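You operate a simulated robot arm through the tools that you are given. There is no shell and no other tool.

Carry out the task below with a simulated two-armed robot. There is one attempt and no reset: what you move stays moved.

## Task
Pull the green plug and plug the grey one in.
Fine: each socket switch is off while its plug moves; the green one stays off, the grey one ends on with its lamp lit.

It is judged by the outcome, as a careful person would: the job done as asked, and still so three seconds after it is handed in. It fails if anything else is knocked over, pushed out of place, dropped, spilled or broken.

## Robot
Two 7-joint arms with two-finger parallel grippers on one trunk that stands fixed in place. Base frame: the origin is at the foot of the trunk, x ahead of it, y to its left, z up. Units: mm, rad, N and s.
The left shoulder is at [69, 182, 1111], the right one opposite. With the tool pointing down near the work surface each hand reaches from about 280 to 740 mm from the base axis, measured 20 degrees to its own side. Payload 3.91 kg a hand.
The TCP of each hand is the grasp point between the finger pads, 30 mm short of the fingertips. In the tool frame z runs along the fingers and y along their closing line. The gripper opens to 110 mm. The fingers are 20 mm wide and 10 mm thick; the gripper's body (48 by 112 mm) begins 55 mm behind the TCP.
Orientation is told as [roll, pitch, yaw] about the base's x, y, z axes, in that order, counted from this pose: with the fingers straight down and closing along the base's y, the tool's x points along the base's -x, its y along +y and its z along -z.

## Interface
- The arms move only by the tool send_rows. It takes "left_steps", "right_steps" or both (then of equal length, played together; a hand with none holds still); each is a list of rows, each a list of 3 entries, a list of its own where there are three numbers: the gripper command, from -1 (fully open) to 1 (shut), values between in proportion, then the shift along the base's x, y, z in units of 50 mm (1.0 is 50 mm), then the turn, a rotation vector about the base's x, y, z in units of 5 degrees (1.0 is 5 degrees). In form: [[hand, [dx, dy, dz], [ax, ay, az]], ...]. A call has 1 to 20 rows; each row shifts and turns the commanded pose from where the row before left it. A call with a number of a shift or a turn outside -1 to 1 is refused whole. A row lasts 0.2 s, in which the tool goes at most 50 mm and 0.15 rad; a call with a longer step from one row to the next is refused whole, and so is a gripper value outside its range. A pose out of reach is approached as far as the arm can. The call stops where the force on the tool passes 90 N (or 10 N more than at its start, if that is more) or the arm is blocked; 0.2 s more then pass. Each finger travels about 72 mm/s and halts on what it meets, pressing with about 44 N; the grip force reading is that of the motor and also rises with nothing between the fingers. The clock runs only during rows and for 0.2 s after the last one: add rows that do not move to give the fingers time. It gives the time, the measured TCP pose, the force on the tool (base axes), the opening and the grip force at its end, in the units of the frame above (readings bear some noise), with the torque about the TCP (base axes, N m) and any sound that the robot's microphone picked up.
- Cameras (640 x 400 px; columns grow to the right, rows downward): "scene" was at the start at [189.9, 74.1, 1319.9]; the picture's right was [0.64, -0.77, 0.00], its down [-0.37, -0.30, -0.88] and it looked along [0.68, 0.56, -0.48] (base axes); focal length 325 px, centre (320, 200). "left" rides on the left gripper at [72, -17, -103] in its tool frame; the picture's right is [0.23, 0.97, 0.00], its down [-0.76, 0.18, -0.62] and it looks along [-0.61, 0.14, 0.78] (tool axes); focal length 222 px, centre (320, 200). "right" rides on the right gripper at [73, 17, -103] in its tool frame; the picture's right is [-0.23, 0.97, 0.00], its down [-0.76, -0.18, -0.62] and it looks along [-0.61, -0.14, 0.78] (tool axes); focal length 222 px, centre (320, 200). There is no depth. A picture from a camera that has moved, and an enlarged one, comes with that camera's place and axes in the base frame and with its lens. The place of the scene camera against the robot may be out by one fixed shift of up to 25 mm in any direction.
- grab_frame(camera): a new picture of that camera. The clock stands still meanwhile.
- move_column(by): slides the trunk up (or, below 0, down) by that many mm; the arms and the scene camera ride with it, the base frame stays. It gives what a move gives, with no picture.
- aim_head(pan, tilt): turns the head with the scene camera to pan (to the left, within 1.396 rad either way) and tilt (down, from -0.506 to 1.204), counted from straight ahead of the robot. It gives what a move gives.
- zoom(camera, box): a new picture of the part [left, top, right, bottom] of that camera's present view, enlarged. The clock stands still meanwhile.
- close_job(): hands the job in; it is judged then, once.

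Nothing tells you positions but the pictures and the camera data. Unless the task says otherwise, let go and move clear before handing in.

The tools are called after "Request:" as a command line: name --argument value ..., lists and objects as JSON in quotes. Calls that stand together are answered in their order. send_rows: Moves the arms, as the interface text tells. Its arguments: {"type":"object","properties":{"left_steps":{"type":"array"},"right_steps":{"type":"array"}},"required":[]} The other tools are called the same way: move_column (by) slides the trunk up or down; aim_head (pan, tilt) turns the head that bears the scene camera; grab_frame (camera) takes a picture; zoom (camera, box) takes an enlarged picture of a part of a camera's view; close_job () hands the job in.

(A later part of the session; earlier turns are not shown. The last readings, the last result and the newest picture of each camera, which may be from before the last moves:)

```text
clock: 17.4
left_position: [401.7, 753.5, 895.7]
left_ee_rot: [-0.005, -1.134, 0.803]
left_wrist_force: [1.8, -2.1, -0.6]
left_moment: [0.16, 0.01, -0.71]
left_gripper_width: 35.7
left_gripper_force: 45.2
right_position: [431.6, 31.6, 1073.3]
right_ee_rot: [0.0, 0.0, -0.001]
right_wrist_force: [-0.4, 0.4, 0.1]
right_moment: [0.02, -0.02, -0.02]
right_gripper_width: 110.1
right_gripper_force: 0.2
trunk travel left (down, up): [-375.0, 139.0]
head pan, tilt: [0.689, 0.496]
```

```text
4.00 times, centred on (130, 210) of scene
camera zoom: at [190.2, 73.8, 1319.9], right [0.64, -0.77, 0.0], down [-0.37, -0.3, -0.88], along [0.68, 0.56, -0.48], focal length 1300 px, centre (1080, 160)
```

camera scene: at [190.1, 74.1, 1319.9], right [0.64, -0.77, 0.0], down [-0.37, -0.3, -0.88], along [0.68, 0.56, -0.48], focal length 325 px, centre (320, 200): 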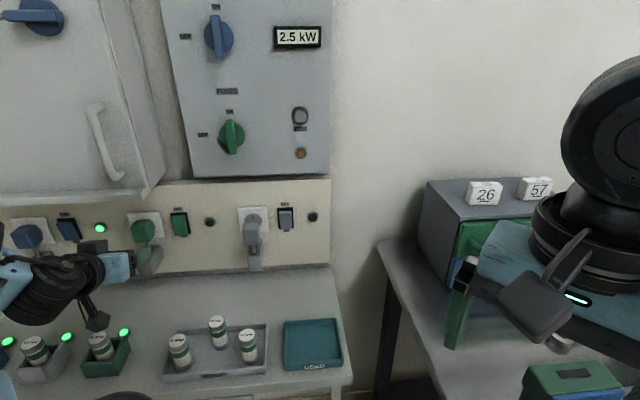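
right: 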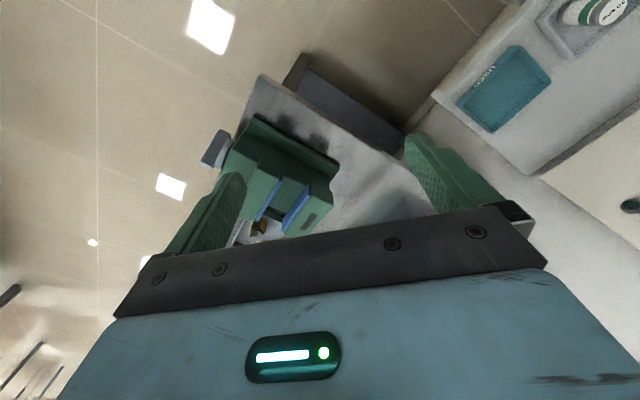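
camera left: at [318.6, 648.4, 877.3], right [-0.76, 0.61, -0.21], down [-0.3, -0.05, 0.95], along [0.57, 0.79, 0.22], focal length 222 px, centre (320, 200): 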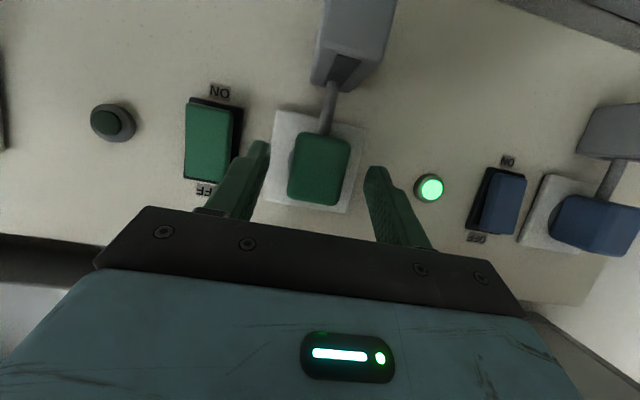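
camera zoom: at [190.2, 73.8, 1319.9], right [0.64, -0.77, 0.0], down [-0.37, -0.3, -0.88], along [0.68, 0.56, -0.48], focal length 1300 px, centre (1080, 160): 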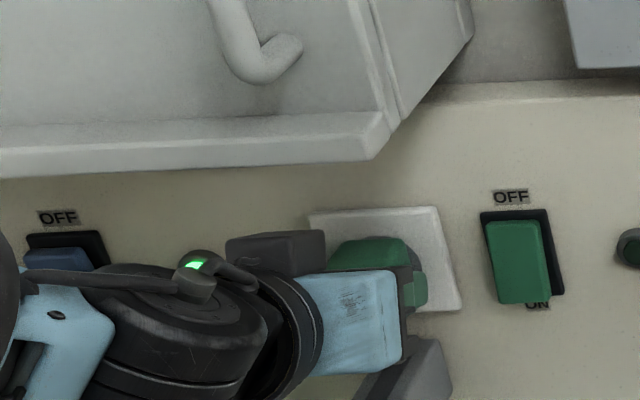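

The green plug is gripped at 35.7 mm with the switch off. I'll pull it straight back in small steps.

Request:
send_rows --left_steps '[[1, [-0.07, -0.072, 0], [0, 0, 0]], [1, [-0.07, -0.072, 0], [0, 0, 0]], [1, [-0.07, -0.072, 0], [0, 0, 0]], [1, [-0.07, -0.072, 0], [0, 0, 0]], [1, [0, 0, 0], [0, 0, 0]]]'

Request:
zoom --camera "left" --box '[180, 50, 436, 210]'

Request:
zoom --camera "scene" --box '[50, 160, 210, 260]'

```text
clock: 18.6
left_position: [387.8, 739.8, 896.9]
left_ee_rot: [-0.007, -1.135, 0.802]
left_wrist_force: [5.3, -5.1, 1.6]
left_moment: [0.24, -0.11, -0.65]
left_gripper_width: 35.4
left_gripper_force: 45.1
right_position: [431.8, 31.0, 1073.5]
right_ee_rot: [0.0, 0.001, -0.001]
right_wrist_force: [-1.1, 0.4, 0.4]
right_moment: [0.01, -0.05, 0.01]
right_gripper_width: 109.9
right_gripper_force: 0.1
trunk travel left (down, up): [-375.0, 139.0]
head pan, tilt: [0.689, 0.496]
```

```text
2.50 times, centred on (308, 130) of left
camera zoom: at [311.8, 640.6, 874.8], right [-0.76, 0.61, -0.21], down [-0.3, -0.05, 0.95], along [0.57, 0.79, 0.22], focal length 555 px, centre (350, 375)
```

zoom: 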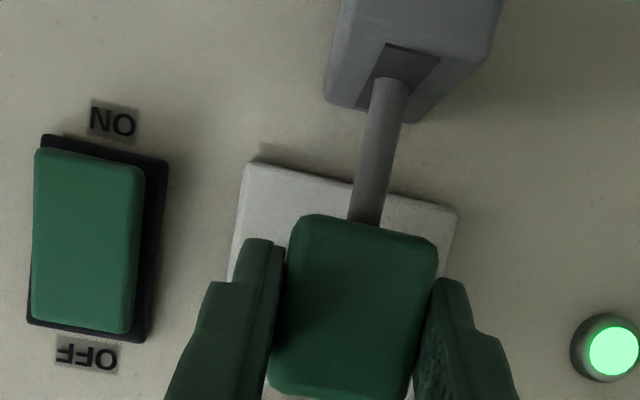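

```text
4.00 times, centred on (130, 210) of scene
camera zoom: at [190.3, 73.3, 1319.9], right [0.64, -0.77, 0.0], down [-0.37, -0.3, -0.88], along [0.68, 0.56, -0.48], focal length 1300 px, centre (1080, 160)
```

zoom: 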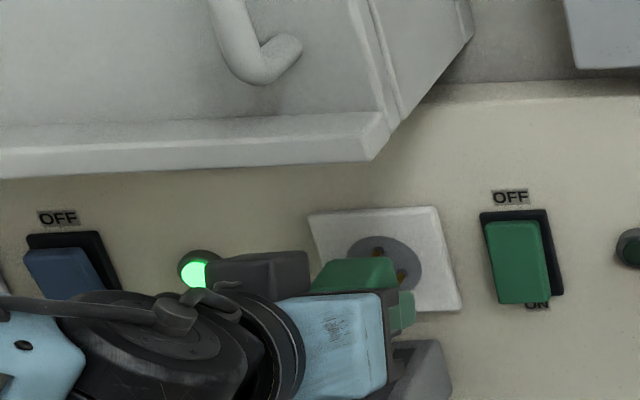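

It slides freely and the pins are coming out, with a slight sideways load. I'll correct the pull direction a little and continue for 25 mm.

Request:
send_rows --left_steps '[[1, [-0.066, -0.0755, 0], [0, 0, 0]], [1, [-0.066, -0.0755, 0], [0, 0, 0]], [1, [-0.066, -0.0755, 0], [0, 0, 0]], [1, [-0.066, -0.0755, 0], [0, 0, 0]], [1, [-0.066, -0.0755, 0], [0, 0, 0]], [1, [0, 0, 0], [0, 0, 0]]]'

Request:
zoom --camera "left" --box '[180, 50, 436, 210]'

Request:
zoom --camera "scene" --box '[50, 160, 210, 260]'

```text
clock: 20.0
left_position: [373.4, 726.2, 894.5]
left_ee_rot: [-0.004, -1.137, 0.805]
left_wrist_force: [28.7, 26.1, 3.4]
left_moment: [0.54, -0.17, -0.43]
left_gripper_width: 35.3
left_gripper_force: 45.1
right_position: [433.6, 34.1, 1073.1]
right_ee_rot: [-0.002, 0.003, -0.001]
right_wrist_force: [-1.3, -0.2, 0.6]
right_moment: [0.0, -0.01, 0.01]
right_gripper_width: 110.0
right_gripper_force: 0.0
trunk travel left (down, up): [-375.0, 139.0]
head pan, tilt: [0.689, 0.496]
```

```text
2.50 times, centred on (308, 130) of left
camera zoom: at [298.2, 626.2, 874.3], right [-0.77, 0.61, -0.21], down [-0.3, -0.05, 0.95], along [0.57, 0.79, 0.22], focal length 555 px, centre (350, 375)
```

zoom: 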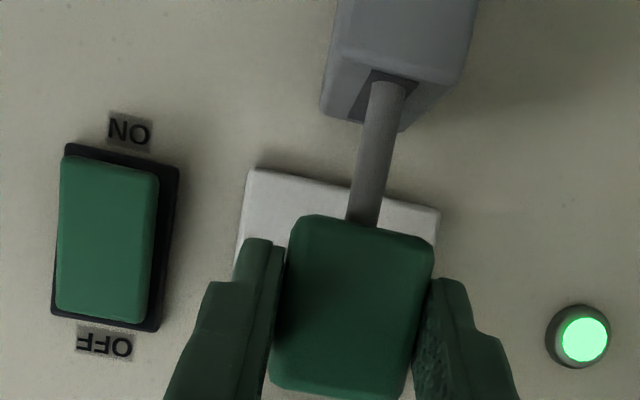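

```text
4.00 times, centred on (130, 210) of scene
camera zoom: at [193.3, 77.0, 1319.3], right [0.64, -0.77, 0.0], down [-0.37, -0.3, -0.88], along [0.68, 0.56, -0.48], focal length 1300 px, centre (1080, 160)
```

zoom: 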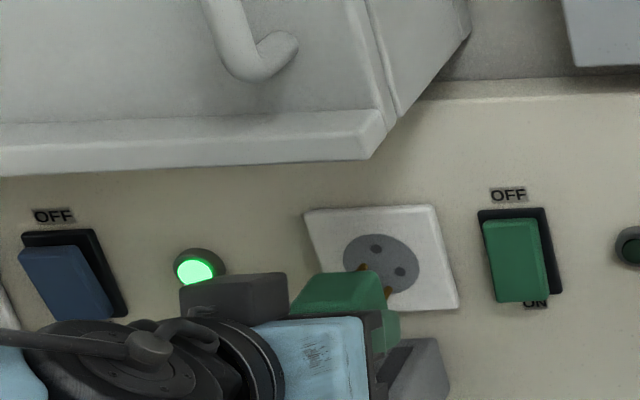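

It has reached the end of its slide, about 40 mm out, with the pins clear of the socket. I'll relax the pull, open and back away.

Request:
send_rows --left_steps '[[1, [0.066, 0.072, 0], [0, 0, 0]], [0.2, [0, 0, 0], [0, 0, 0]], [-0.182, [0, 0, 0], [0, 0, 0]], [-0.182, [0, 0, 0], [0, 0, 0]], [-0.182, [-0.35, -0.36, 0], [0, 0, 0]], [-0.182, [-0.7, -0.72, 0], [0, 0, 0]], [-0.182, [-0.5, -0.52, 0], [0, 0, 0]], [-0.182, [0, 0, 0], [0, 0, 0]]]'

Request:
grab_frame --camera "left"

Request:
grab_frame --camera "scene"

Request:
zoom --camera "scene" --box '[110, 180, 270, 280]'

```text
refused: row 6 steps farther than a row can; nothing moved
```

```text
taken
camera left: at [298.2, 626.2, 874.3], right [-0.77, 0.61, -0.21], down [-0.3, -0.05, 0.95], along [0.57, 0.79, 0.22], focal length 222 px, centre (320, 200)
```

left: 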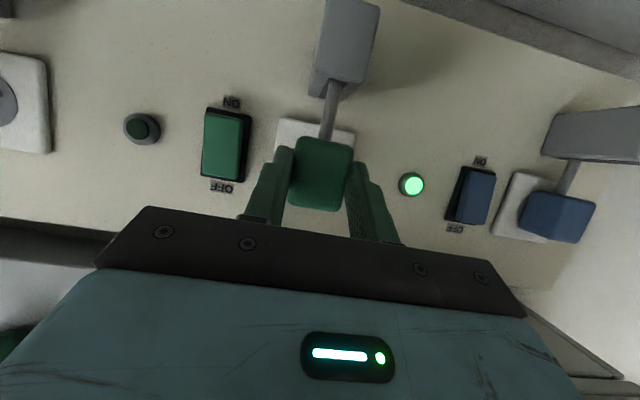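

```text
taken
camera scene: at [193.3, 77.0, 1319.3], right [0.64, -0.77, 0.0], down [-0.37, -0.3, -0.88], along [0.68, 0.56, -0.48], focal length 325 px, centre (320, 200)
```

scene: 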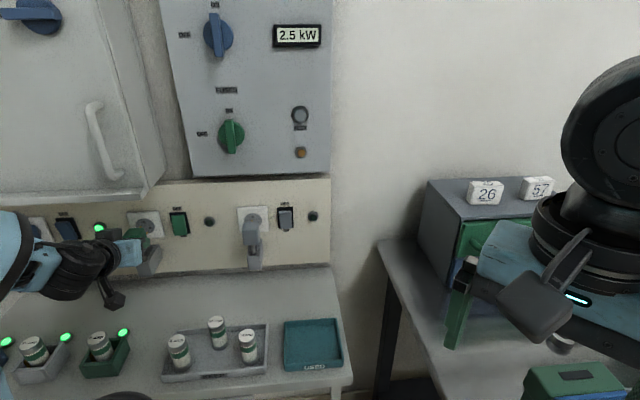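

```text
4.00 times, centred on (190, 230) of scene
camera zoom: at [193.3, 77.0, 1319.3], right [0.64, -0.77, 0.0], down [-0.37, -0.3, -0.88], along [0.68, 0.56, -0.48], focal length 1300 px, centre (840, 80)
```

zoom: 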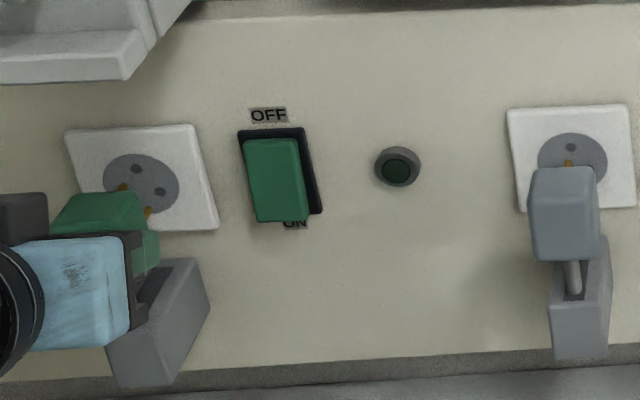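

That call was refused because one step was too long. I'll send the same moves in shorter steps.

Request:
send_rows --left_steps '[[1, [0.066, 0.072, 0], [0, 0, 0]], [0.2, [0, 0, 0], [0, 0, 0]], [-0.182, [0, 0, 0], [0, 0, 0]], [-0.182, [0, 0, 0], [0, 0, 0]], [-0.182, [-0.35, -0.36, 0], [0, 0, 0]], [-0.182, [-0.6, -0.62, 0], [0, 0, 0]], [-0.182, [-0.6, -0.62, 0], [0, 0, 0]], [-0.182, [0, 0, 0], [0, 0, 0]]]'

Request:
grab_frame --camera "left"

Request:
zoom --camera "scene" --box '[110, 180, 270, 280]'

Request:
zoom --camera "scene" --box '[220, 190, 332, 260]'

```text
clock: 21.8
left_position: [296.5, 645.9, 897.7]
left_ee_rot: [-0.008, -1.136, 0.803]
left_wrist_force: [-0.5, 0.6, 0.1]
left_moment: [0.01, -0.03, 0.0]
left_gripper_width: 65.0
left_gripper_force: 0.1
right_position: [430.2, 31.7, 1073.4]
right_ee_rot: [-0.002, 0.0, -0.001]
right_wrist_force: [-0.1, 0.4, 1.1]
right_moment: [0.0, -0.02, 0.0]
right_gripper_width: 109.8
right_gripper_force: 0.0
trunk travel left (down, up): [-375.0, 139.0]
head pan, tilt: [0.689, 0.496]
```

```text
taken
camera left: at [221.6, 546.4, 876.7], right [-0.76, 0.61, -0.21], down [-0.3, -0.05, 0.95], along [0.57, 0.79, 0.22], focal length 222 px, centre (320, 200)
```

left: 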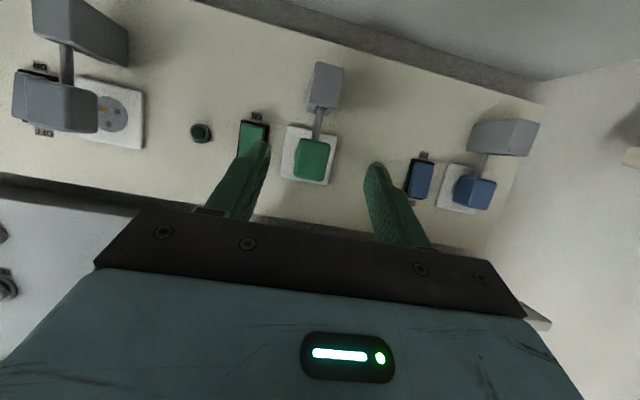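

```text
4.00 times, centred on (190, 230) of scene
camera zoom: at [190.1, 74.4, 1319.8], right [0.64, -0.77, 0.0], down [-0.37, -0.3, -0.88], along [0.68, 0.56, -0.48], focal length 1300 px, centre (840, 80)
```

zoom: 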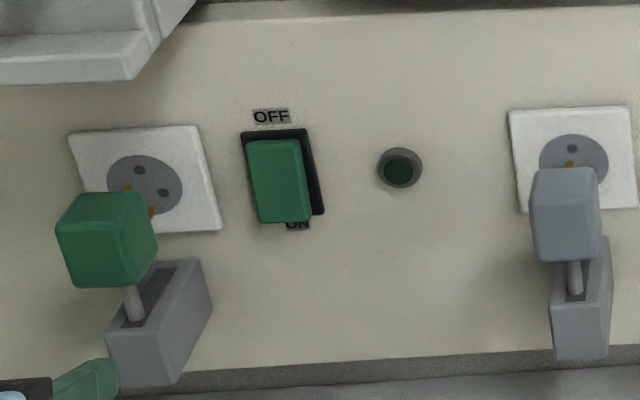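

```text
5.71 times, centred on (276, 225) of scene
camera zoom: at [190.1, 74.4, 1319.8], right [0.64, -0.77, 0.0], down [-0.37, -0.3, -0.88], along [0.68, 0.56, -0.48], focal length 1856 px, centre (571, 57)
```

zoom: 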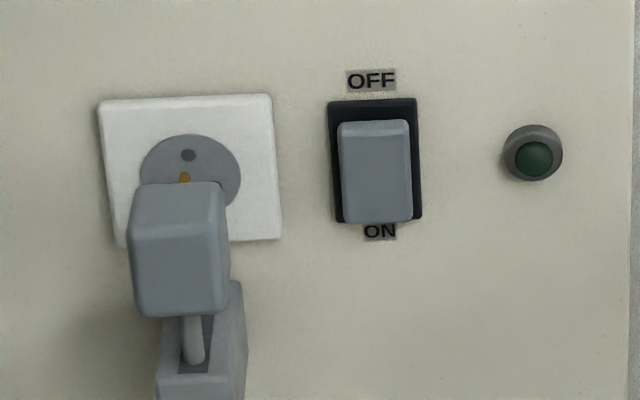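

The green plug is out and stands free, with its switch off. By its rocker's tilt, the grey switch looks ON although its plug is out, so it must be turned off before the plug moves. I'll close the fingers and slide over to the grey switch.

Request:
send_rows --left_steps '[[0, [0, 0, 0.17], [0, 0, 0]], [0.5, [0.589, -0.572, 0.17], [0, 0, 0]], [1, [0.589, -0.572, 0], [0, 0, 0]], [1, [0.589, -0.572, 0], [0, 0, 0]], [1, [0.589, -0.572, 0], [0, 0, 0]], [1, [0.589, -0.572, 0], [0, 0, 0]], [1, [0.589, -0.572, 0], [0, 0, 0]], [1, [0.589, -0.572, 0], [0, 0, 0]], [1, [0.589, -0.572, 0], [0, 0, 0]], [1, [0, 0, 0], [0, 0, 0]]]'

Request:
grab_frame --camera "left"

Request:
zoom --camera "left" --box '[200, 40, 456, 200]'

Request:
grab_frame --camera "scene"

```text
clock: 24.0
left_position: [530.3, 418.6, 912.4]
left_ee_rot: [-0.006, -1.133, 0.803]
left_wrist_force: [0.3, -0.2, -0.3]
left_moment: [-0.01, -0.03, -0.03]
left_gripper_width: 0.0
left_gripper_force: 38.3
right_position: [431.0, 31.8, 1074.1]
right_ee_rot: [-0.001, 0.001, -0.002]
right_wrist_force: [0.0, 0.1, 0.9]
right_moment: [0.03, -0.01, 0.03]
right_gripper_width: 109.8
right_gripper_force: 0.1
trunk travel left (down, up): [-375.0, 139.0]
head pan, tilt: [0.689, 0.496]
```

```text
taken
camera left: at [455.6, 319.7, 891.6], right [-0.76, 0.61, -0.21], down [-0.3, -0.05, 0.95], along [0.57, 0.79, 0.22], focal length 222 px, centre (320, 200)
```

left: 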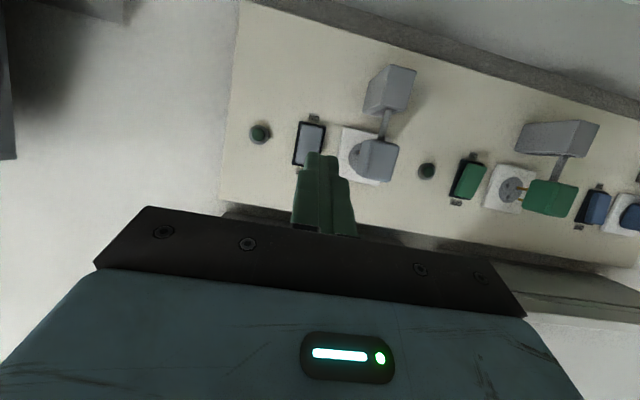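

```text
2.50 times, centred on (328, 120) of left
camera zoom: at [455.6, 319.7, 891.6], right [-0.76, 0.61, -0.21], down [-0.3, -0.05, 0.95], along [0.57, 0.79, 0.22], focal length 555 px, centre (300, 400)
```

zoom: 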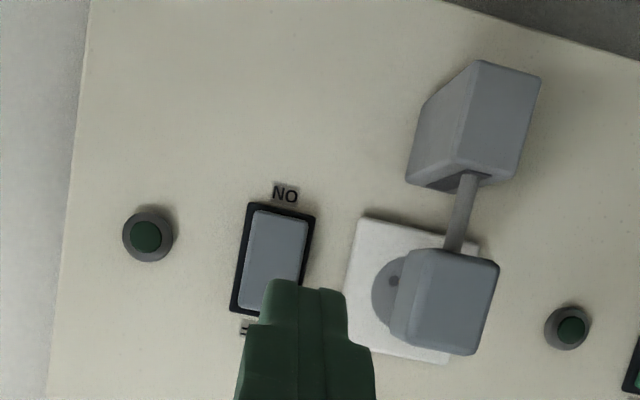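

```text
taken
camera scene: at [189.4, 74.3, 1320.0], right [0.64, -0.77, 0.0], down [-0.37, -0.3, -0.88], along [0.68, 0.56, -0.48], focal length 325 px, centre (320, 200)
```

scene: 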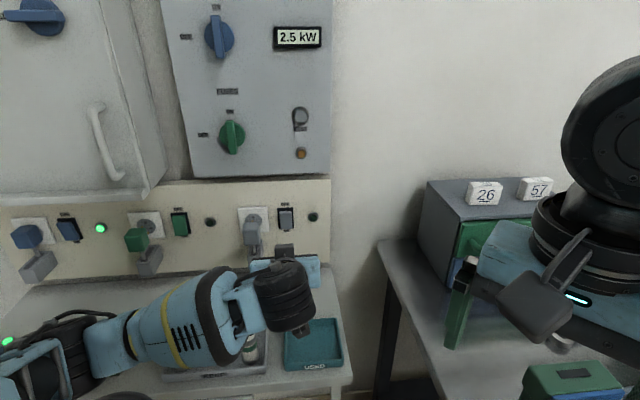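

Face on, the grey rocker is at t ≈ -91, z 891, and the grey plug stands out beside it. I'll turn the hand 8° so its body stays off that plug, then approach the OFF end.

Request:
send_rows --left_steps '[[1, [0, 0, 0.05], [0, 0, 0.8]], [1, [0.05, -0.05, 0], [0, 0, 0.8]], [1, [0.422, 0.43, 0], [0, 0, 0]], [1, [0.422, 0.43, 0], [0, 0, 0]], [1, [0.422, 0.43, 0], [0, 0, 0]], [1, [0.422, 0.43, 0], [0, 0, 0]], [1, [0, 0, 0], [0, 0, 0]]]'

Request:
grab_frame --camera "left"

Request:
zoom --camera "left" --box '[200, 40, 456, 200]'

Request:
zoom --camera "scene" --box '[210, 190, 338, 270]'

```text
clock: 25.6
left_position: [616.9, 503.4, 917.4]
left_ee_rot: [-0.006, -1.134, 0.943]
left_wrist_force: [0.6, -0.3, -0.3]
left_moment: [-0.01, 0.03, -0.01]
left_gripper_width: 0.2
left_gripper_force: 37.3
right_position: [429.4, 31.0, 1072.4]
right_ee_rot: [0.0, 0.0, 0.0]
right_wrist_force: [0.2, 0.0, -0.6]
right_moment: [-0.01, -0.04, -0.01]
right_gripper_width: 109.8
right_gripper_force: 0.0
trunk travel left (down, up): [-375.0, 139.0]
head pan, tilt: [0.689, 0.496]
```

```text
taken
camera left: at [556.7, 393.7, 895.0], right [-0.84, 0.5, -0.21], down [-0.29, -0.09, 0.95], along [0.46, 0.86, 0.22], focal length 222 px, centre (320, 200)
```

left: 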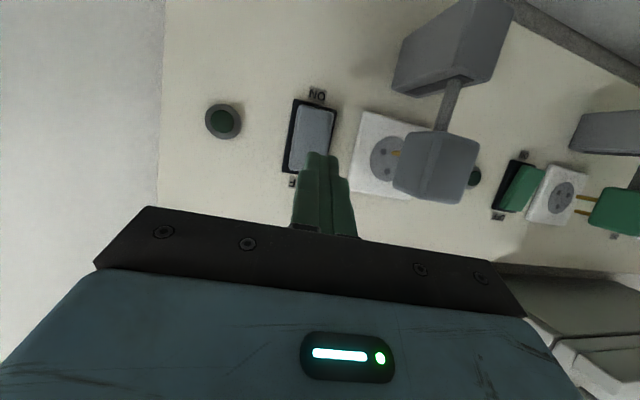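

```text
2.50 times, centred on (328, 120) of left
camera zoom: at [556.7, 393.7, 895.0], right [-0.84, 0.5, -0.21], down [-0.29, -0.09, 0.95], along [0.46, 0.86, 0.22], focal length 555 px, centre (300, 400)
```

zoom: 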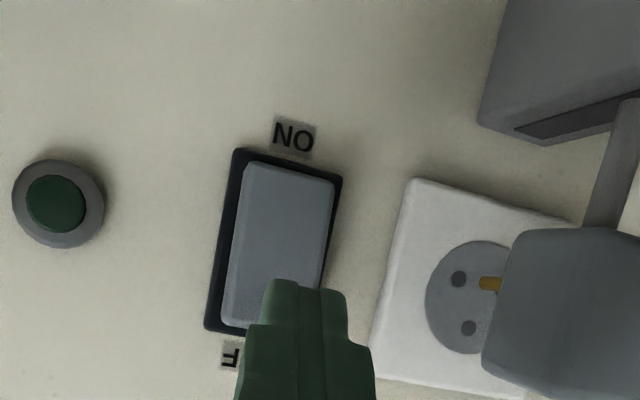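

```text
5.00 times, centred on (274, 230) of scene
camera zoom: at [189.6, 74.1, 1320.0], right [0.64, -0.77, 0.0], down [-0.37, -0.3, -0.88], along [0.68, 0.56, -0.48], focal length 1624 px, centre (550, 50)
```

zoom: 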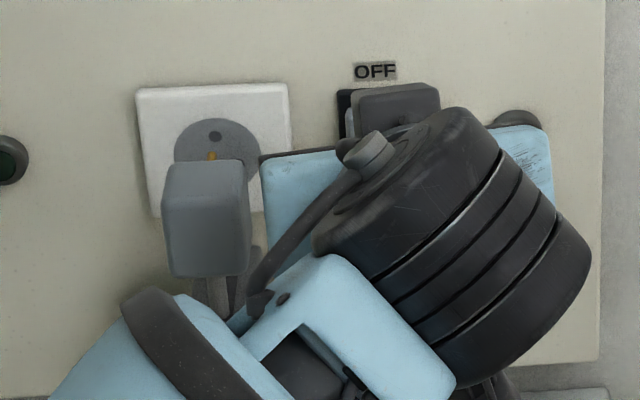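

The tips line up with the grey rocker's OFF end. I'll drop 3 mm and creep in.

Request:
send_rows --left_steps '[[1, [0.097, 0.1, -0.06], [0, 0, 0]], [1, [0.097, 0.1, 0], [0, 0, 0]], [1, [0.097, 0.1, 0], [0, 0, 0]], [1, [0.083, 0.086, 0], [0, 0, 0]], [1, [0, 0, 0], [0, 0, 0]]]'

Request:
zoom --camera "left" --box '[200, 40, 456, 200]'

```text
clock: 26.8
left_position: [637.3, 519.8, 912.0]
left_ee_rot: [-0.008, -1.134, 0.944]
left_wrist_force: [-1.6, -1.3, 1.4]
left_moment: [0.01, -0.03, -0.02]
left_gripper_width: 0.0
left_gripper_force: 37.9
right_position: [430.7, 32.2, 1074.3]
right_ee_rot: [-0.001, 0.0, -0.003]
right_wrist_force: [0.2, 0.5, -0.3]
right_moment: [-0.01, 0.0, -0.01]
right_gripper_width: 110.2
right_gripper_force: 0.0
trunk travel left (down, up): [-375.0, 139.0]
head pan, tilt: [0.689, 0.496]
```

```text
2.50 times, centred on (328, 120) of left
camera zoom: at [576.6, 410.7, 890.3], right [-0.84, 0.5, -0.21], down [-0.29, -0.09, 0.95], along [0.46, 0.86, 0.22], focal length 555 px, centre (300, 400)
```

zoom: 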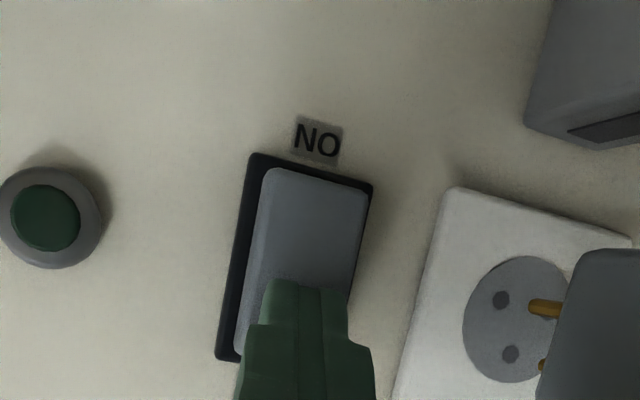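

Request:
send_rows --left_steps '[[1, [0.0417, 0.0431, 0], [0, 0, 0]], [1, [0.0417, 0.0431, 0], [0, 0, 0]], [1, [0.0417, 0.0431, 0], [0, 0, 0]], [1, [0.0417, 0.0431, 0], [0, 0, 0]]]'

Request:
zoom --camera "left" --box '[200, 40, 456, 200]'

```text
clock: 27.8
left_position: [639.2, 522.2, 911.8]
left_ee_rot: [0.003, -1.123, 0.936]
left_wrist_force: [-65.5, -48.6, -9.6]
left_moment: [-0.4, 0.57, 0.09]
left_gripper_width: 0.0
left_gripper_force: 37.5
right_position: [424.2, 27.3, 1075.5]
right_ee_rot: [0.004, -0.003, -0.002]
right_wrist_force: [-0.2, 0.3, -0.6]
right_moment: [-0.01, -0.04, -0.03]
right_gripper_width: 109.8
right_gripper_force: 0.0
trunk travel left (down, up): [-375.0, 139.0]
head pan, tilt: [0.689, 0.496]
```

```text
2.50 times, centred on (328, 120) of left
camera zoom: at [579.0, 413.4, 891.5], right [-0.84, 0.5, -0.2], down [-0.28, -0.08, 0.96], along [0.46, 0.86, 0.21], focal length 555 px, centre (300, 400)
```

zoom: 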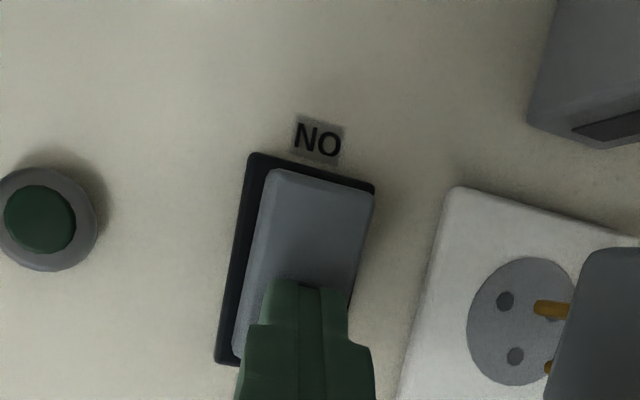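

The rocker is hard at its stop. I'll back off and check how it now tilts.

Request:
send_rows --left_steps '[[1, [-0.2, -0.21, 0], [0, 0, 0]], [1, [-0.5, -0.52, 0], [0, 0, 0]], [1, [-0.5, -0.52, 0], [0, 0, 0]], [1, [-0.5, -0.52, 0], [0, 0, 0]], [1, [-0.2, -0.21, 0], [0, 0, 0]], [1, [0, 0, 0], [0, 0, 0]]]'

Request:
zoom --camera "left" --box '[200, 40, 456, 200]'

Request:
zoom --camera "scene" --box '[220, 190, 332, 260]'

Request:
zoom --camera "scene" --box '[120, 190, 232, 260]'

Request:
grab_frame --camera "scene"

```text
clock: 29.2
left_position: [549.3, 429.7, 913.2]
left_ee_rot: [-0.009, -1.134, 0.944]
left_wrist_force: [0.0, 0.2, 0.7]
left_moment: [0.03, 0.03, -0.01]
left_gripper_width: 0.3
left_gripper_force: 38.0
right_position: [429.4, 31.5, 1072.8]
right_ee_rot: [0.0, 0.001, -0.001]
right_wrist_force: [0.5, -0.1, 0.7]
right_moment: [0.02, 0.03, -0.01]
right_gripper_width: 109.9
right_gripper_force: 0.1
trunk travel left (down, up): [-375.0, 139.0]
head pan, tilt: [0.689, 0.496]
```

```text
2.50 times, centred on (328, 120) of left
camera zoom: at [488.2, 320.9, 891.0], right [-0.84, 0.5, -0.21], down [-0.29, -0.09, 0.95], along [0.46, 0.86, 0.22], focal length 555 px, centre (300, 400)
```

zoom: 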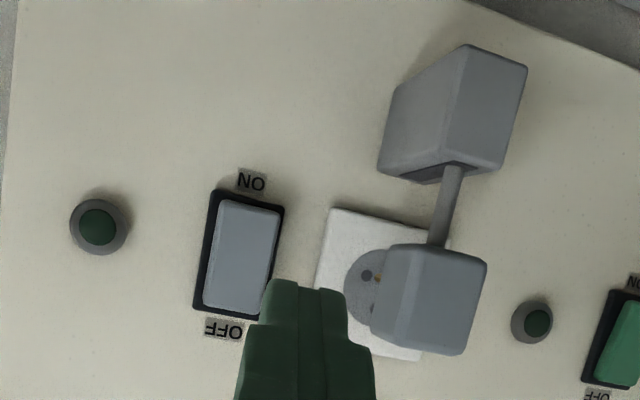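

```text
5.71 times, centred on (276, 225) of scene
camera zoom: at [189.6, 74.0, 1320.0], right [0.64, -0.77, 0.0], down [-0.37, -0.3, -0.88], along [0.68, 0.56, -0.48], focal length 1856 px, centre (571, 57)
```

zoom: 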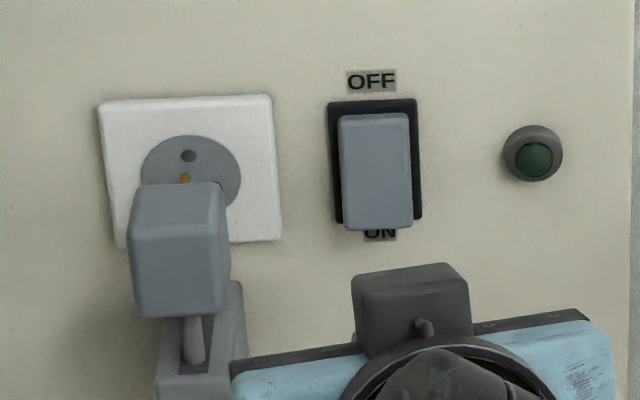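

```text
5.71 times, centred on (176, 225) of scene
camera zoom: at [189.6, 74.0, 1320.0], right [0.64, -0.77, 0.0], down [-0.37, -0.3, -0.88], along [0.68, 0.56, -0.48], focal length 1856 px, centre (1143, 57)
```

zoom: 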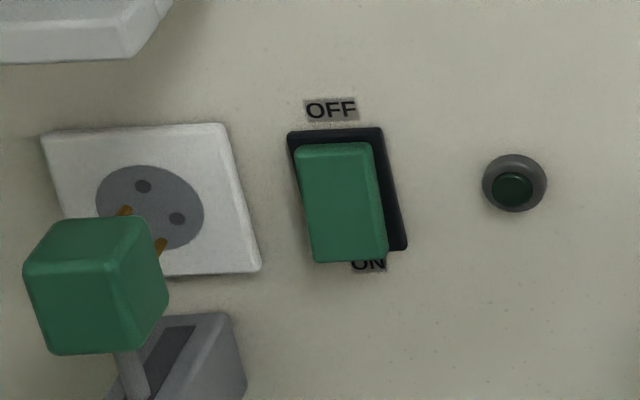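

```text
taken
camera scene: at [189.6, 74.0, 1320.0], right [0.64, -0.77, 0.0], down [-0.37, -0.3, -0.88], along [0.68, 0.56, -0.48], focal length 325 px, centre (320, 200)
```

scene: 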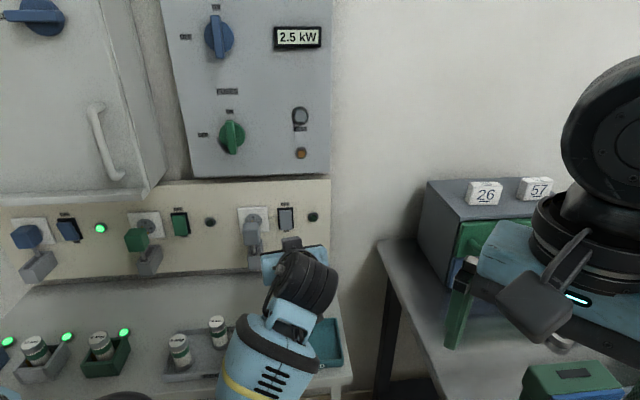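

Its tilt has flipped and now matches the green OFF state, so the grey switch really was on and is off now. Next I'll square the hand up in front of the grey plug to push it in with closed fingers.

Request:
send_rows --left_steps '[[1, [-0.583, 0.563, -0.16], [0, 0, -0.8]], [1, [-0.583, 0.563, -0.16], [0, 0, -0.8]], [1, [0.3, 0.31, 0], [0, 0, 0]], [1, [0, 0, 0], [0, 0, 0]]]'

Request:
zoom --camera "left" --box '[200, 40, 456, 200]'

Request:
zoom --camera "scene" --box '[200, 190, 328, 270]'

```text
clock: 30.2
left_position: [507.6, 503.2, 896.7]
left_ee_rot: [-0.008, -1.134, 0.804]
left_wrist_force: [0.1, -0.1, -0.4]
left_moment: [-0.01, 0.02, 0.01]
left_gripper_width: 0.0
left_gripper_force: 37.8
right_position: [430.1, 31.4, 1074.3]
right_ee_rot: [-0.001, -0.001, -0.002]
right_wrist_force: [0.5, -0.4, -0.4]
right_moment: [-0.02, 0.04, 0.02]
right_gripper_width: 109.9
right_gripper_force: 0.1
trunk travel left (down, up): [-375.0, 139.0]
head pan, tilt: [0.689, 0.496]
```

```text
2.50 times, centred on (328, 120) of left
camera zoom: at [431.7, 403.2, 876.2], right [-0.76, 0.61, -0.21], down [-0.3, -0.05, 0.95], along [0.57, 0.79, 0.22], focal length 555 px, centre (300, 400)
```

zoom: 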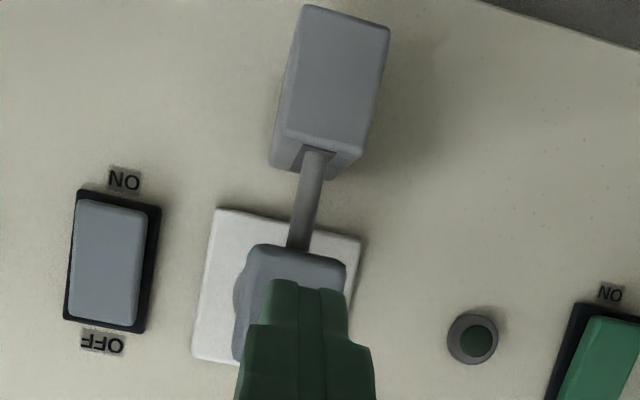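

```text
5.00 times, centred on (264, 230) of scene
camera zoom: at [189.4, 74.0, 1320.0], right [0.64, -0.77, 0.0], down [-0.37, -0.3, -0.88], along [0.68, 0.56, -0.48], focal length 1624 px, centre (600, 50)
```

zoom: 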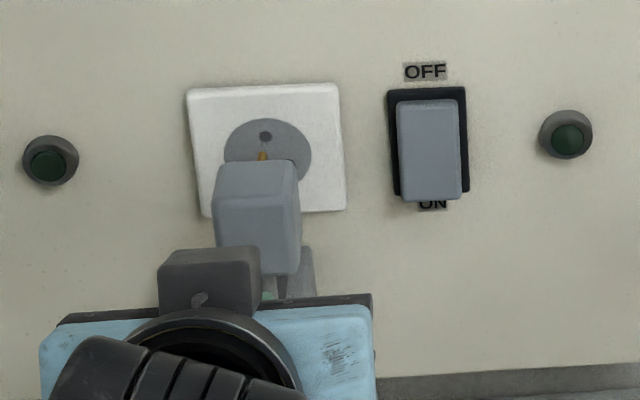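

The tips line up with the grey plug's face. I'll push it straight along the slide.

Request:
send_rows --left_steps '[[1, [0.0835, 0.086, 0], [0, 0, 0]], [1, [0.0835, 0.086, 0], [0, 0, 0]], [1, [0.0835, 0.086, 0], [0, 0, 0]], [1, [0.0835, 0.086, 0], [0, 0, 0]], [1, [0.0695, 0.072, 0], [0, 0, 0]], [1, [0.0695, 0.072, 0], [0, 0, 0]], [1, [0.0695, 0.072, 0], [0, 0, 0]], [1, [0, 0, 0], [0, 0, 0]]]'

Request:
zoom --camera "left" --box '[200, 40, 456, 200]'

Request:
zoom --camera "scene" --box '[200, 190, 328, 270]'

```text
clock: 32.0
left_position: [535.8, 530.5, 895.4]
left_ee_rot: [-0.008, -1.133, 0.804]
left_wrist_force: [0.2, 0.1, -0.2]
left_moment: [-0.04, -0.01, -0.01]
left_gripper_width: 0.0
left_gripper_force: 37.3
right_position: [430.8, 31.1, 1074.4]
right_ee_rot: [0.001, -0.001, -0.002]
right_wrist_force: [-1.0, 0.0, -0.8]
right_moment: [-0.01, 0.04, 0.01]
right_gripper_width: 109.9
right_gripper_force: 0.1
trunk travel left (down, up): [-375.0, 139.0]
head pan, tilt: [0.689, 0.496]
```

```text
2.50 times, centred on (328, 120) of left
camera zoom: at [459.5, 430.1, 875.3], right [-0.76, 0.61, -0.21], down [-0.3, -0.05, 0.95], along [0.57, 0.79, 0.22], focal length 555 px, centre (300, 400)
```

zoom: 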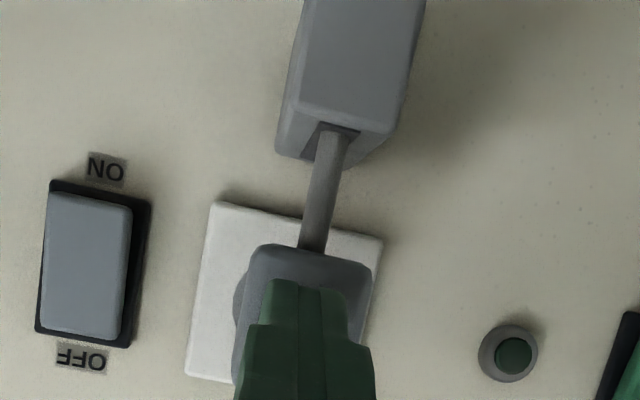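

```text
5.00 times, centred on (264, 230) of scene
camera zoom: at [189.8, 74.0, 1319.9], right [0.64, -0.77, 0.0], down [-0.37, -0.3, -0.88], along [0.68, 0.56, -0.48], focal length 1624 px, centre (600, 50)
```

zoom: 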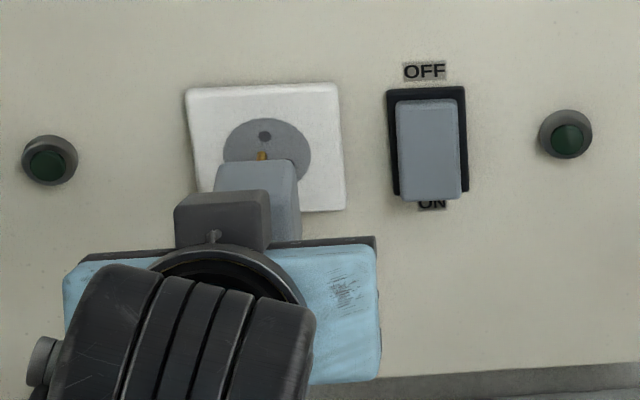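

Request:
send_rows --left_steps '[[1, [0.067, 0.0745, 0], [0, 0, 0]], [1, [0.067, 0.0745, 0], [0, 0, 0]], [1, [0.067, 0.0745, 0], [0, 0, 0]], [1, [0.067, 0.0745, 0], [0, 0, 0]], [1, [0, 0, 0], [0, 0, 0]]]'

Request:
zoom --camera "left" --box '[200, 40, 456, 200]'

Request:
zoom --camera "scene" --box '[200, 190, 328, 270]'

```text
clock: 33.2
left_position: [547.5, 544.3, 896.7]
left_ee_rot: [-0.007, -1.133, 0.803]
left_wrist_force: [0.0, 0.1, -0.3]
left_moment: [0.0, -0.01, 0.0]
left_gripper_width: 0.0
left_gripper_force: 37.7
right_position: [430.0, 30.7, 1073.2]
right_ee_rot: [0.0, 0.002, -0.001]
right_wrist_force: [-0.4, -0.1, -0.1]
right_moment: [0.0, 0.0, -0.01]
right_gripper_width: 110.0
right_gripper_force: 0.1
trunk travel left (down, up): [-375.0, 139.0]
head pan, tilt: [0.689, 0.496]
```

```text
2.50 times, centred on (328, 120) of left
camera zoom: at [472.4, 444.3, 875.2], right [-0.76, 0.61, -0.21], down [-0.3, -0.05, 0.95], along [0.57, 0.79, 0.22], focal length 555 px, centre (300, 400)
```

zoom: 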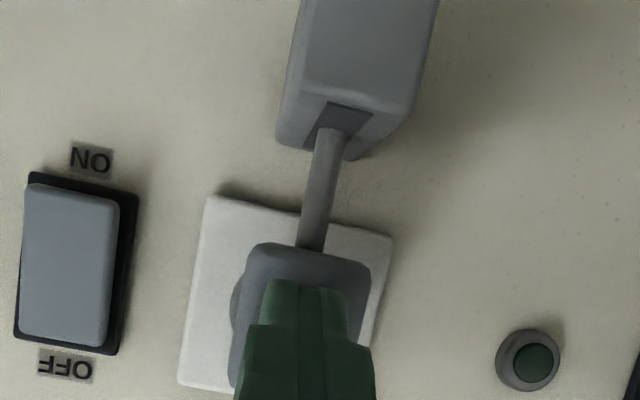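

```text
5.00 times, centred on (264, 230) of scene
camera zoom: at [189.8, 74.1, 1319.9], right [0.64, -0.77, 0.0], down [-0.37, -0.3, -0.88], along [0.68, 0.56, -0.48], focal length 1624 px, centre (600, 50)
```

zoom: 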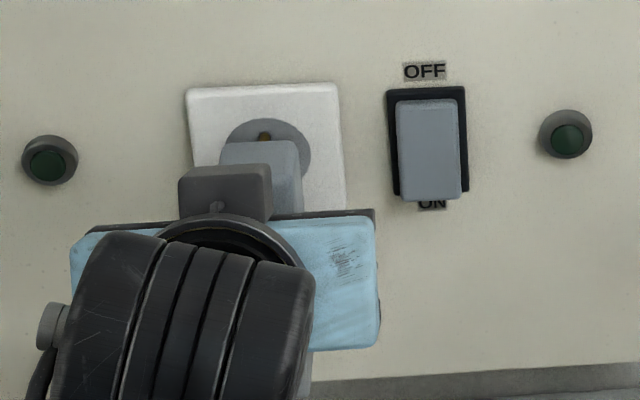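

The plug is moving in, since its post has shifted along the slot. I'll keep pushing.

Request:
send_rows --left_steps '[[1, [0.0695, 0.072, 0], [0, 0, 0]], [1, [0.0695, 0.072, 0], [0, 0, 0]], [1, [0.0695, 0.072, 0], [0, 0, 0]], [1, [0.0695, 0.072, 0], [0, 0, 0]], [1, [0, 0, 0], [0, 0, 0]]]'

Request:
zoom --camera "left" --box '[200, 40, 456, 200]'

Request:
zoom --camera "scene" --box '[200, 190, 328, 270]'

```text
clock: 34.4
left_position: [561.4, 557.3, 895.9]
left_ee_rot: [-0.006, -1.133, 0.803]
left_wrist_force: [-12.9, -12.7, -0.9]
left_moment: [-0.09, 0.05, -0.02]
left_gripper_width: 0.0
left_gripper_force: 37.6
right_position: [428.5, 31.9, 1074.0]
right_ee_rot: [-0.001, -0.001, -0.002]
right_wrist_force: [0.6, 0.2, -1.3]
right_moment: [-0.02, 0.03, 0.07]
right_gripper_width: 109.7
right_gripper_force: 0.2
trunk travel left (down, up): [-375.0, 139.0]
head pan, tilt: [0.689, 0.496]
```

```text
2.50 times, centred on (328, 120) of left
camera zoom: at [485.7, 457.8, 874.8], right [-0.76, 0.61, -0.21], down [-0.3, -0.05, 0.95], along [0.57, 0.79, 0.22], focal length 555 px, centre (300, 400)
```

zoom: 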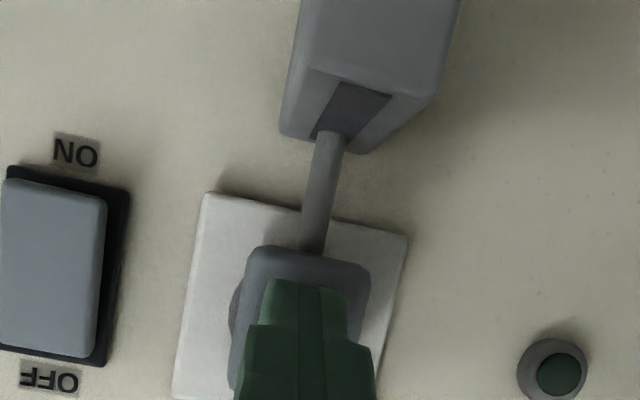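

```text
5.00 times, centred on (264, 230) of scene
camera zoom: at [188.5, 72.7, 1320.1], right [0.64, -0.77, 0.0], down [-0.37, -0.3, -0.88], along [0.68, 0.56, -0.47], focal length 1624 px, centre (600, 50)
```

zoom: 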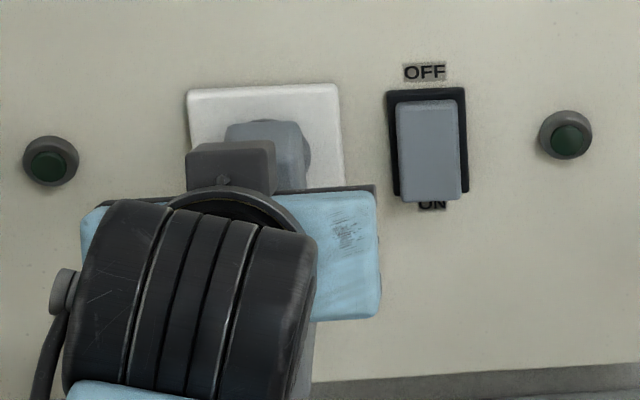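

Resistance is rising (18 N), so the pins are entering the socket. I'll push on until it seats.

Request:
send_rows --left_steps '[[1, [0.0556, 0.0576, 0], [0, 0, 0]], [1, [0.0556, 0.0576, 0], [0, 0, 0]], [1, [0.0556, 0.0576, 0], [0, 0, 0]], [1, [0, 0, 0], [0, 0, 0]]]'

Request:
zoom --camera "left" --box '[200, 40, 456, 200]'

Request:
zoom --camera "scene" --box '[200, 190, 328, 270]'

```text
clock: 35.2
left_position: [563.2, 559.6, 895.8]
left_ee_rot: [-0.006, -1.119, 0.802]
left_wrist_force: [-55.9, -40.2, 13.4]
left_moment: [0.19, 0.03, 0.32]
left_gripper_width: 0.0
left_gripper_force: 37.4
right_position: [424.4, 27.1, 1077.5]
right_ee_rot: [0.004, -0.006, 0.0]
right_wrist_force: [0.0, -0.2, 0.6]
right_moment: [0.0, 0.02, 0.0]
right_gripper_width: 110.1
right_gripper_force: 0.1
trunk travel left (down, up): [-375.0, 139.0]
head pan, tilt: [0.689, 0.496]
stopped in row 3 (left hand): the force on the tool passed its limit at 95 N (the readings are from after the stop); the commanded pose is now the measured one
```

```text
2.50 times, centred on (328, 120) of left
camera zoom: at [486.9, 458.7, 876.8], right [-0.77, 0.61, -0.21], down [-0.29, -0.04, 0.96], along [0.57, 0.79, 0.21], focal length 555 px, centre (300, 400)
```

zoom: 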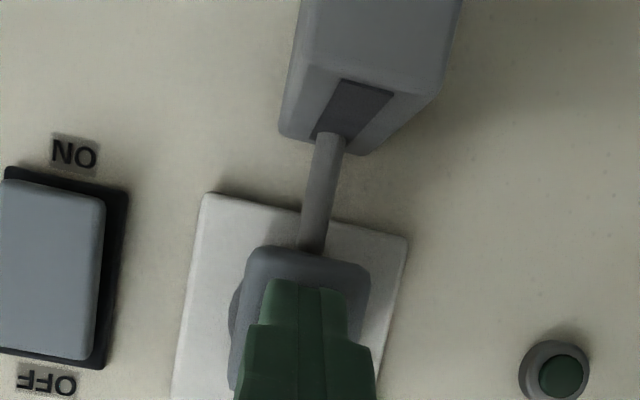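

```text
5.00 times, centred on (264, 230) of scene
camera zoom: at [182.7, 68.9, 1321.5], right [0.64, -0.77, 0.0], down [-0.36, -0.3, -0.88], along [0.68, 0.56, -0.47], focal length 1624 px, centre (600, 50)
```

zoom: 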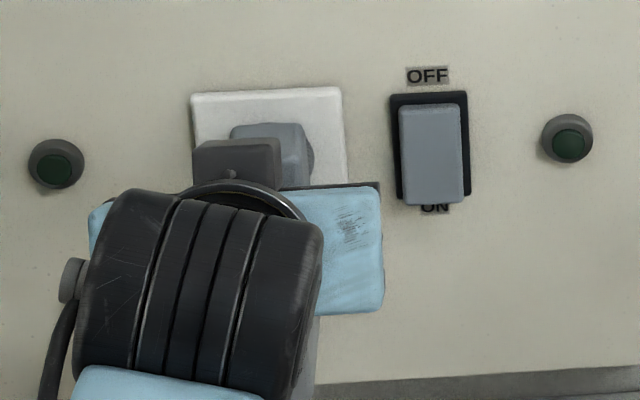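

It stopped hard, apparently seated. I'll back away and check before using the switch.

Request:
send_rows --left_steps '[[1, [-0.1, -0.104, 0], [0, 0, 0]], [1, [-0.5, -0.52, 0], [0, 0, 0]], [1, [-0.6, -0.62, 0], [0, 0, 0]], [1, [-0.6, -0.62, 0], [0, 0, 0]], [1, [0, 0, 0], [0, 0, 0]]]'

Request:
zoom --camera "left" --box '[150, 40, 470, 240]'

Request:
grab_frame --camera "scene"

Request:
zoom --camera "scene" --box '[120, 190, 328, 320]'

```text
clock: 36.4
left_position: [480.2, 471.5, 890.8]
left_ee_rot: [-0.002, -1.113, 0.798]
left_wrist_force: [-0.4, 0.7, -0.1]
left_moment: [0.0, -0.03, -0.01]
left_gripper_width: 0.0
left_gripper_force: 38.2
right_position: [430.1, 31.9, 1074.2]
right_ee_rot: [-0.001, 0.002, -0.002]
right_wrist_force: [0.2, -0.2, -0.1]
right_moment: [-0.01, 0.02, -0.01]
right_gripper_width: 109.6
right_gripper_force: 0.1
trunk travel left (down, up): [-375.0, 139.0]
head pan, tilt: [0.689, 0.496]
```

```text
2.00 times, centred on (310, 140) of left
camera zoom: at [403.8, 371.3, 872.3], right [-0.77, 0.61, -0.2], down [-0.28, -0.03, 0.96], along [0.58, 0.79, 0.2], focal length 444 px, centre (340, 320)
```

zoom: 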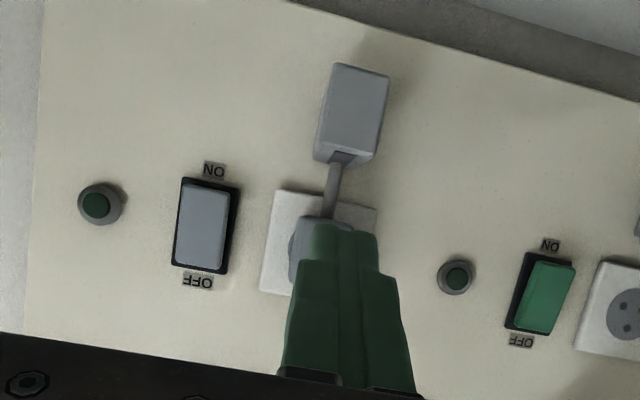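

```text
taken
camera scene: at [190.4, 74.5, 1319.8], right [0.64, -0.77, 0.0], down [-0.37, -0.3, -0.88], along [0.68, 0.56, -0.48], focal length 325 px, centre (320, 200)
```

scene: 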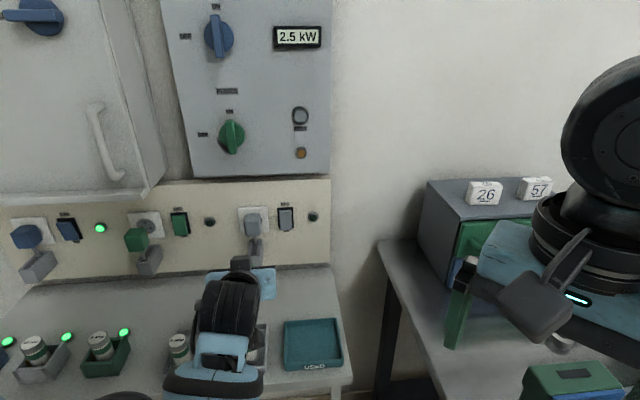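

```text
3.08 times, centred on (224, 255) of scene
camera zoom: at [190.4, 74.5, 1319.8], right [0.64, -0.77, 0.0], down [-0.37, -0.3, -0.88], along [0.68, 0.56, -0.48], focal length 1000 px, centre (615, 31)
```

zoom: 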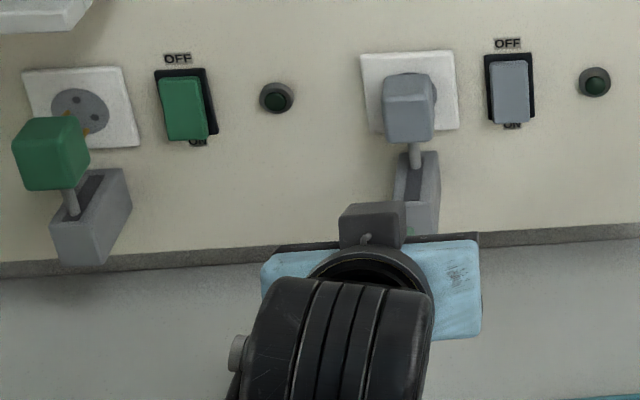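

The grey plug is fully home and looks like the blue one. I'll move over to the grey switch, this time at its lower ON end.

Request:
send_rows --left_steps '[[1, [0.532, -0.514, -0.11], [0, 0, 0]], [1, [0.532, -0.514, -0.11], [0, 0, 0]], [1, [0.407, 0.421, 0], [0, 0, 0]], [1, [0.407, 0.421, 0], [0, 0, 0]], [1, [0.407, 0.421, 0], [0, 0, 0]], [1, [0.407, 0.421, 0], [0, 0, 0]], [1, [0, 0, 0], [0, 0, 0]]]'

Request:
zoom --camera "left" --box '[200, 40, 456, 200]'

Request:
zoom --camera "scene" --box '[200, 190, 328, 270]'

```text
clock: 38.0
left_position: [611.3, 504.3, 879.5]
left_ee_rot: [-0.004, -1.115, 0.8]
left_wrist_force: [0.0, 0.0, 0.6]
left_moment: [-0.04, 0.01, 0.0]
left_gripper_width: 0.0
left_gripper_force: 37.6
right_position: [431.5, 32.2, 1073.3]
right_ee_rot: [-0.002, 0.0, -0.001]
right_wrist_force: [0.1, -0.1, -0.1]
right_moment: [0.0, 0.0, -0.02]
right_gripper_width: 109.8
right_gripper_force: 0.0
trunk travel left (down, up): [-375.0, 139.0]
head pan, tilt: [0.689, 0.496]
```

```text
2.50 times, centred on (328, 120) of left
camera zoom: at [536.5, 403.9, 860.3], right [-0.77, 0.61, -0.21], down [-0.28, -0.04, 0.96], along [0.58, 0.79, 0.2], focal length 555 px, centre (300, 400)
```

zoom: 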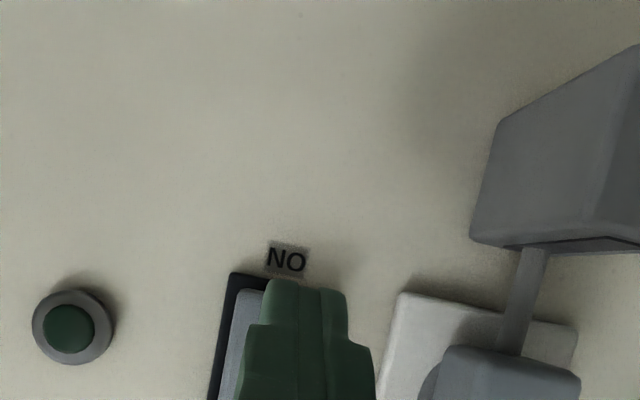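

```text
5.00 times, centred on (264, 230) of scene
camera zoom: at [189.7, 74.0, 1319.9], right [0.64, -0.77, 0.0], down [-0.37, -0.3, -0.88], along [0.68, 0.56, -0.48], focal length 1624 px, centre (600, 50)
```

zoom: 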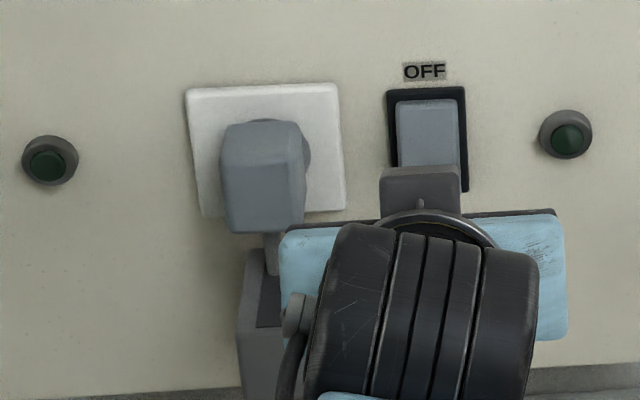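

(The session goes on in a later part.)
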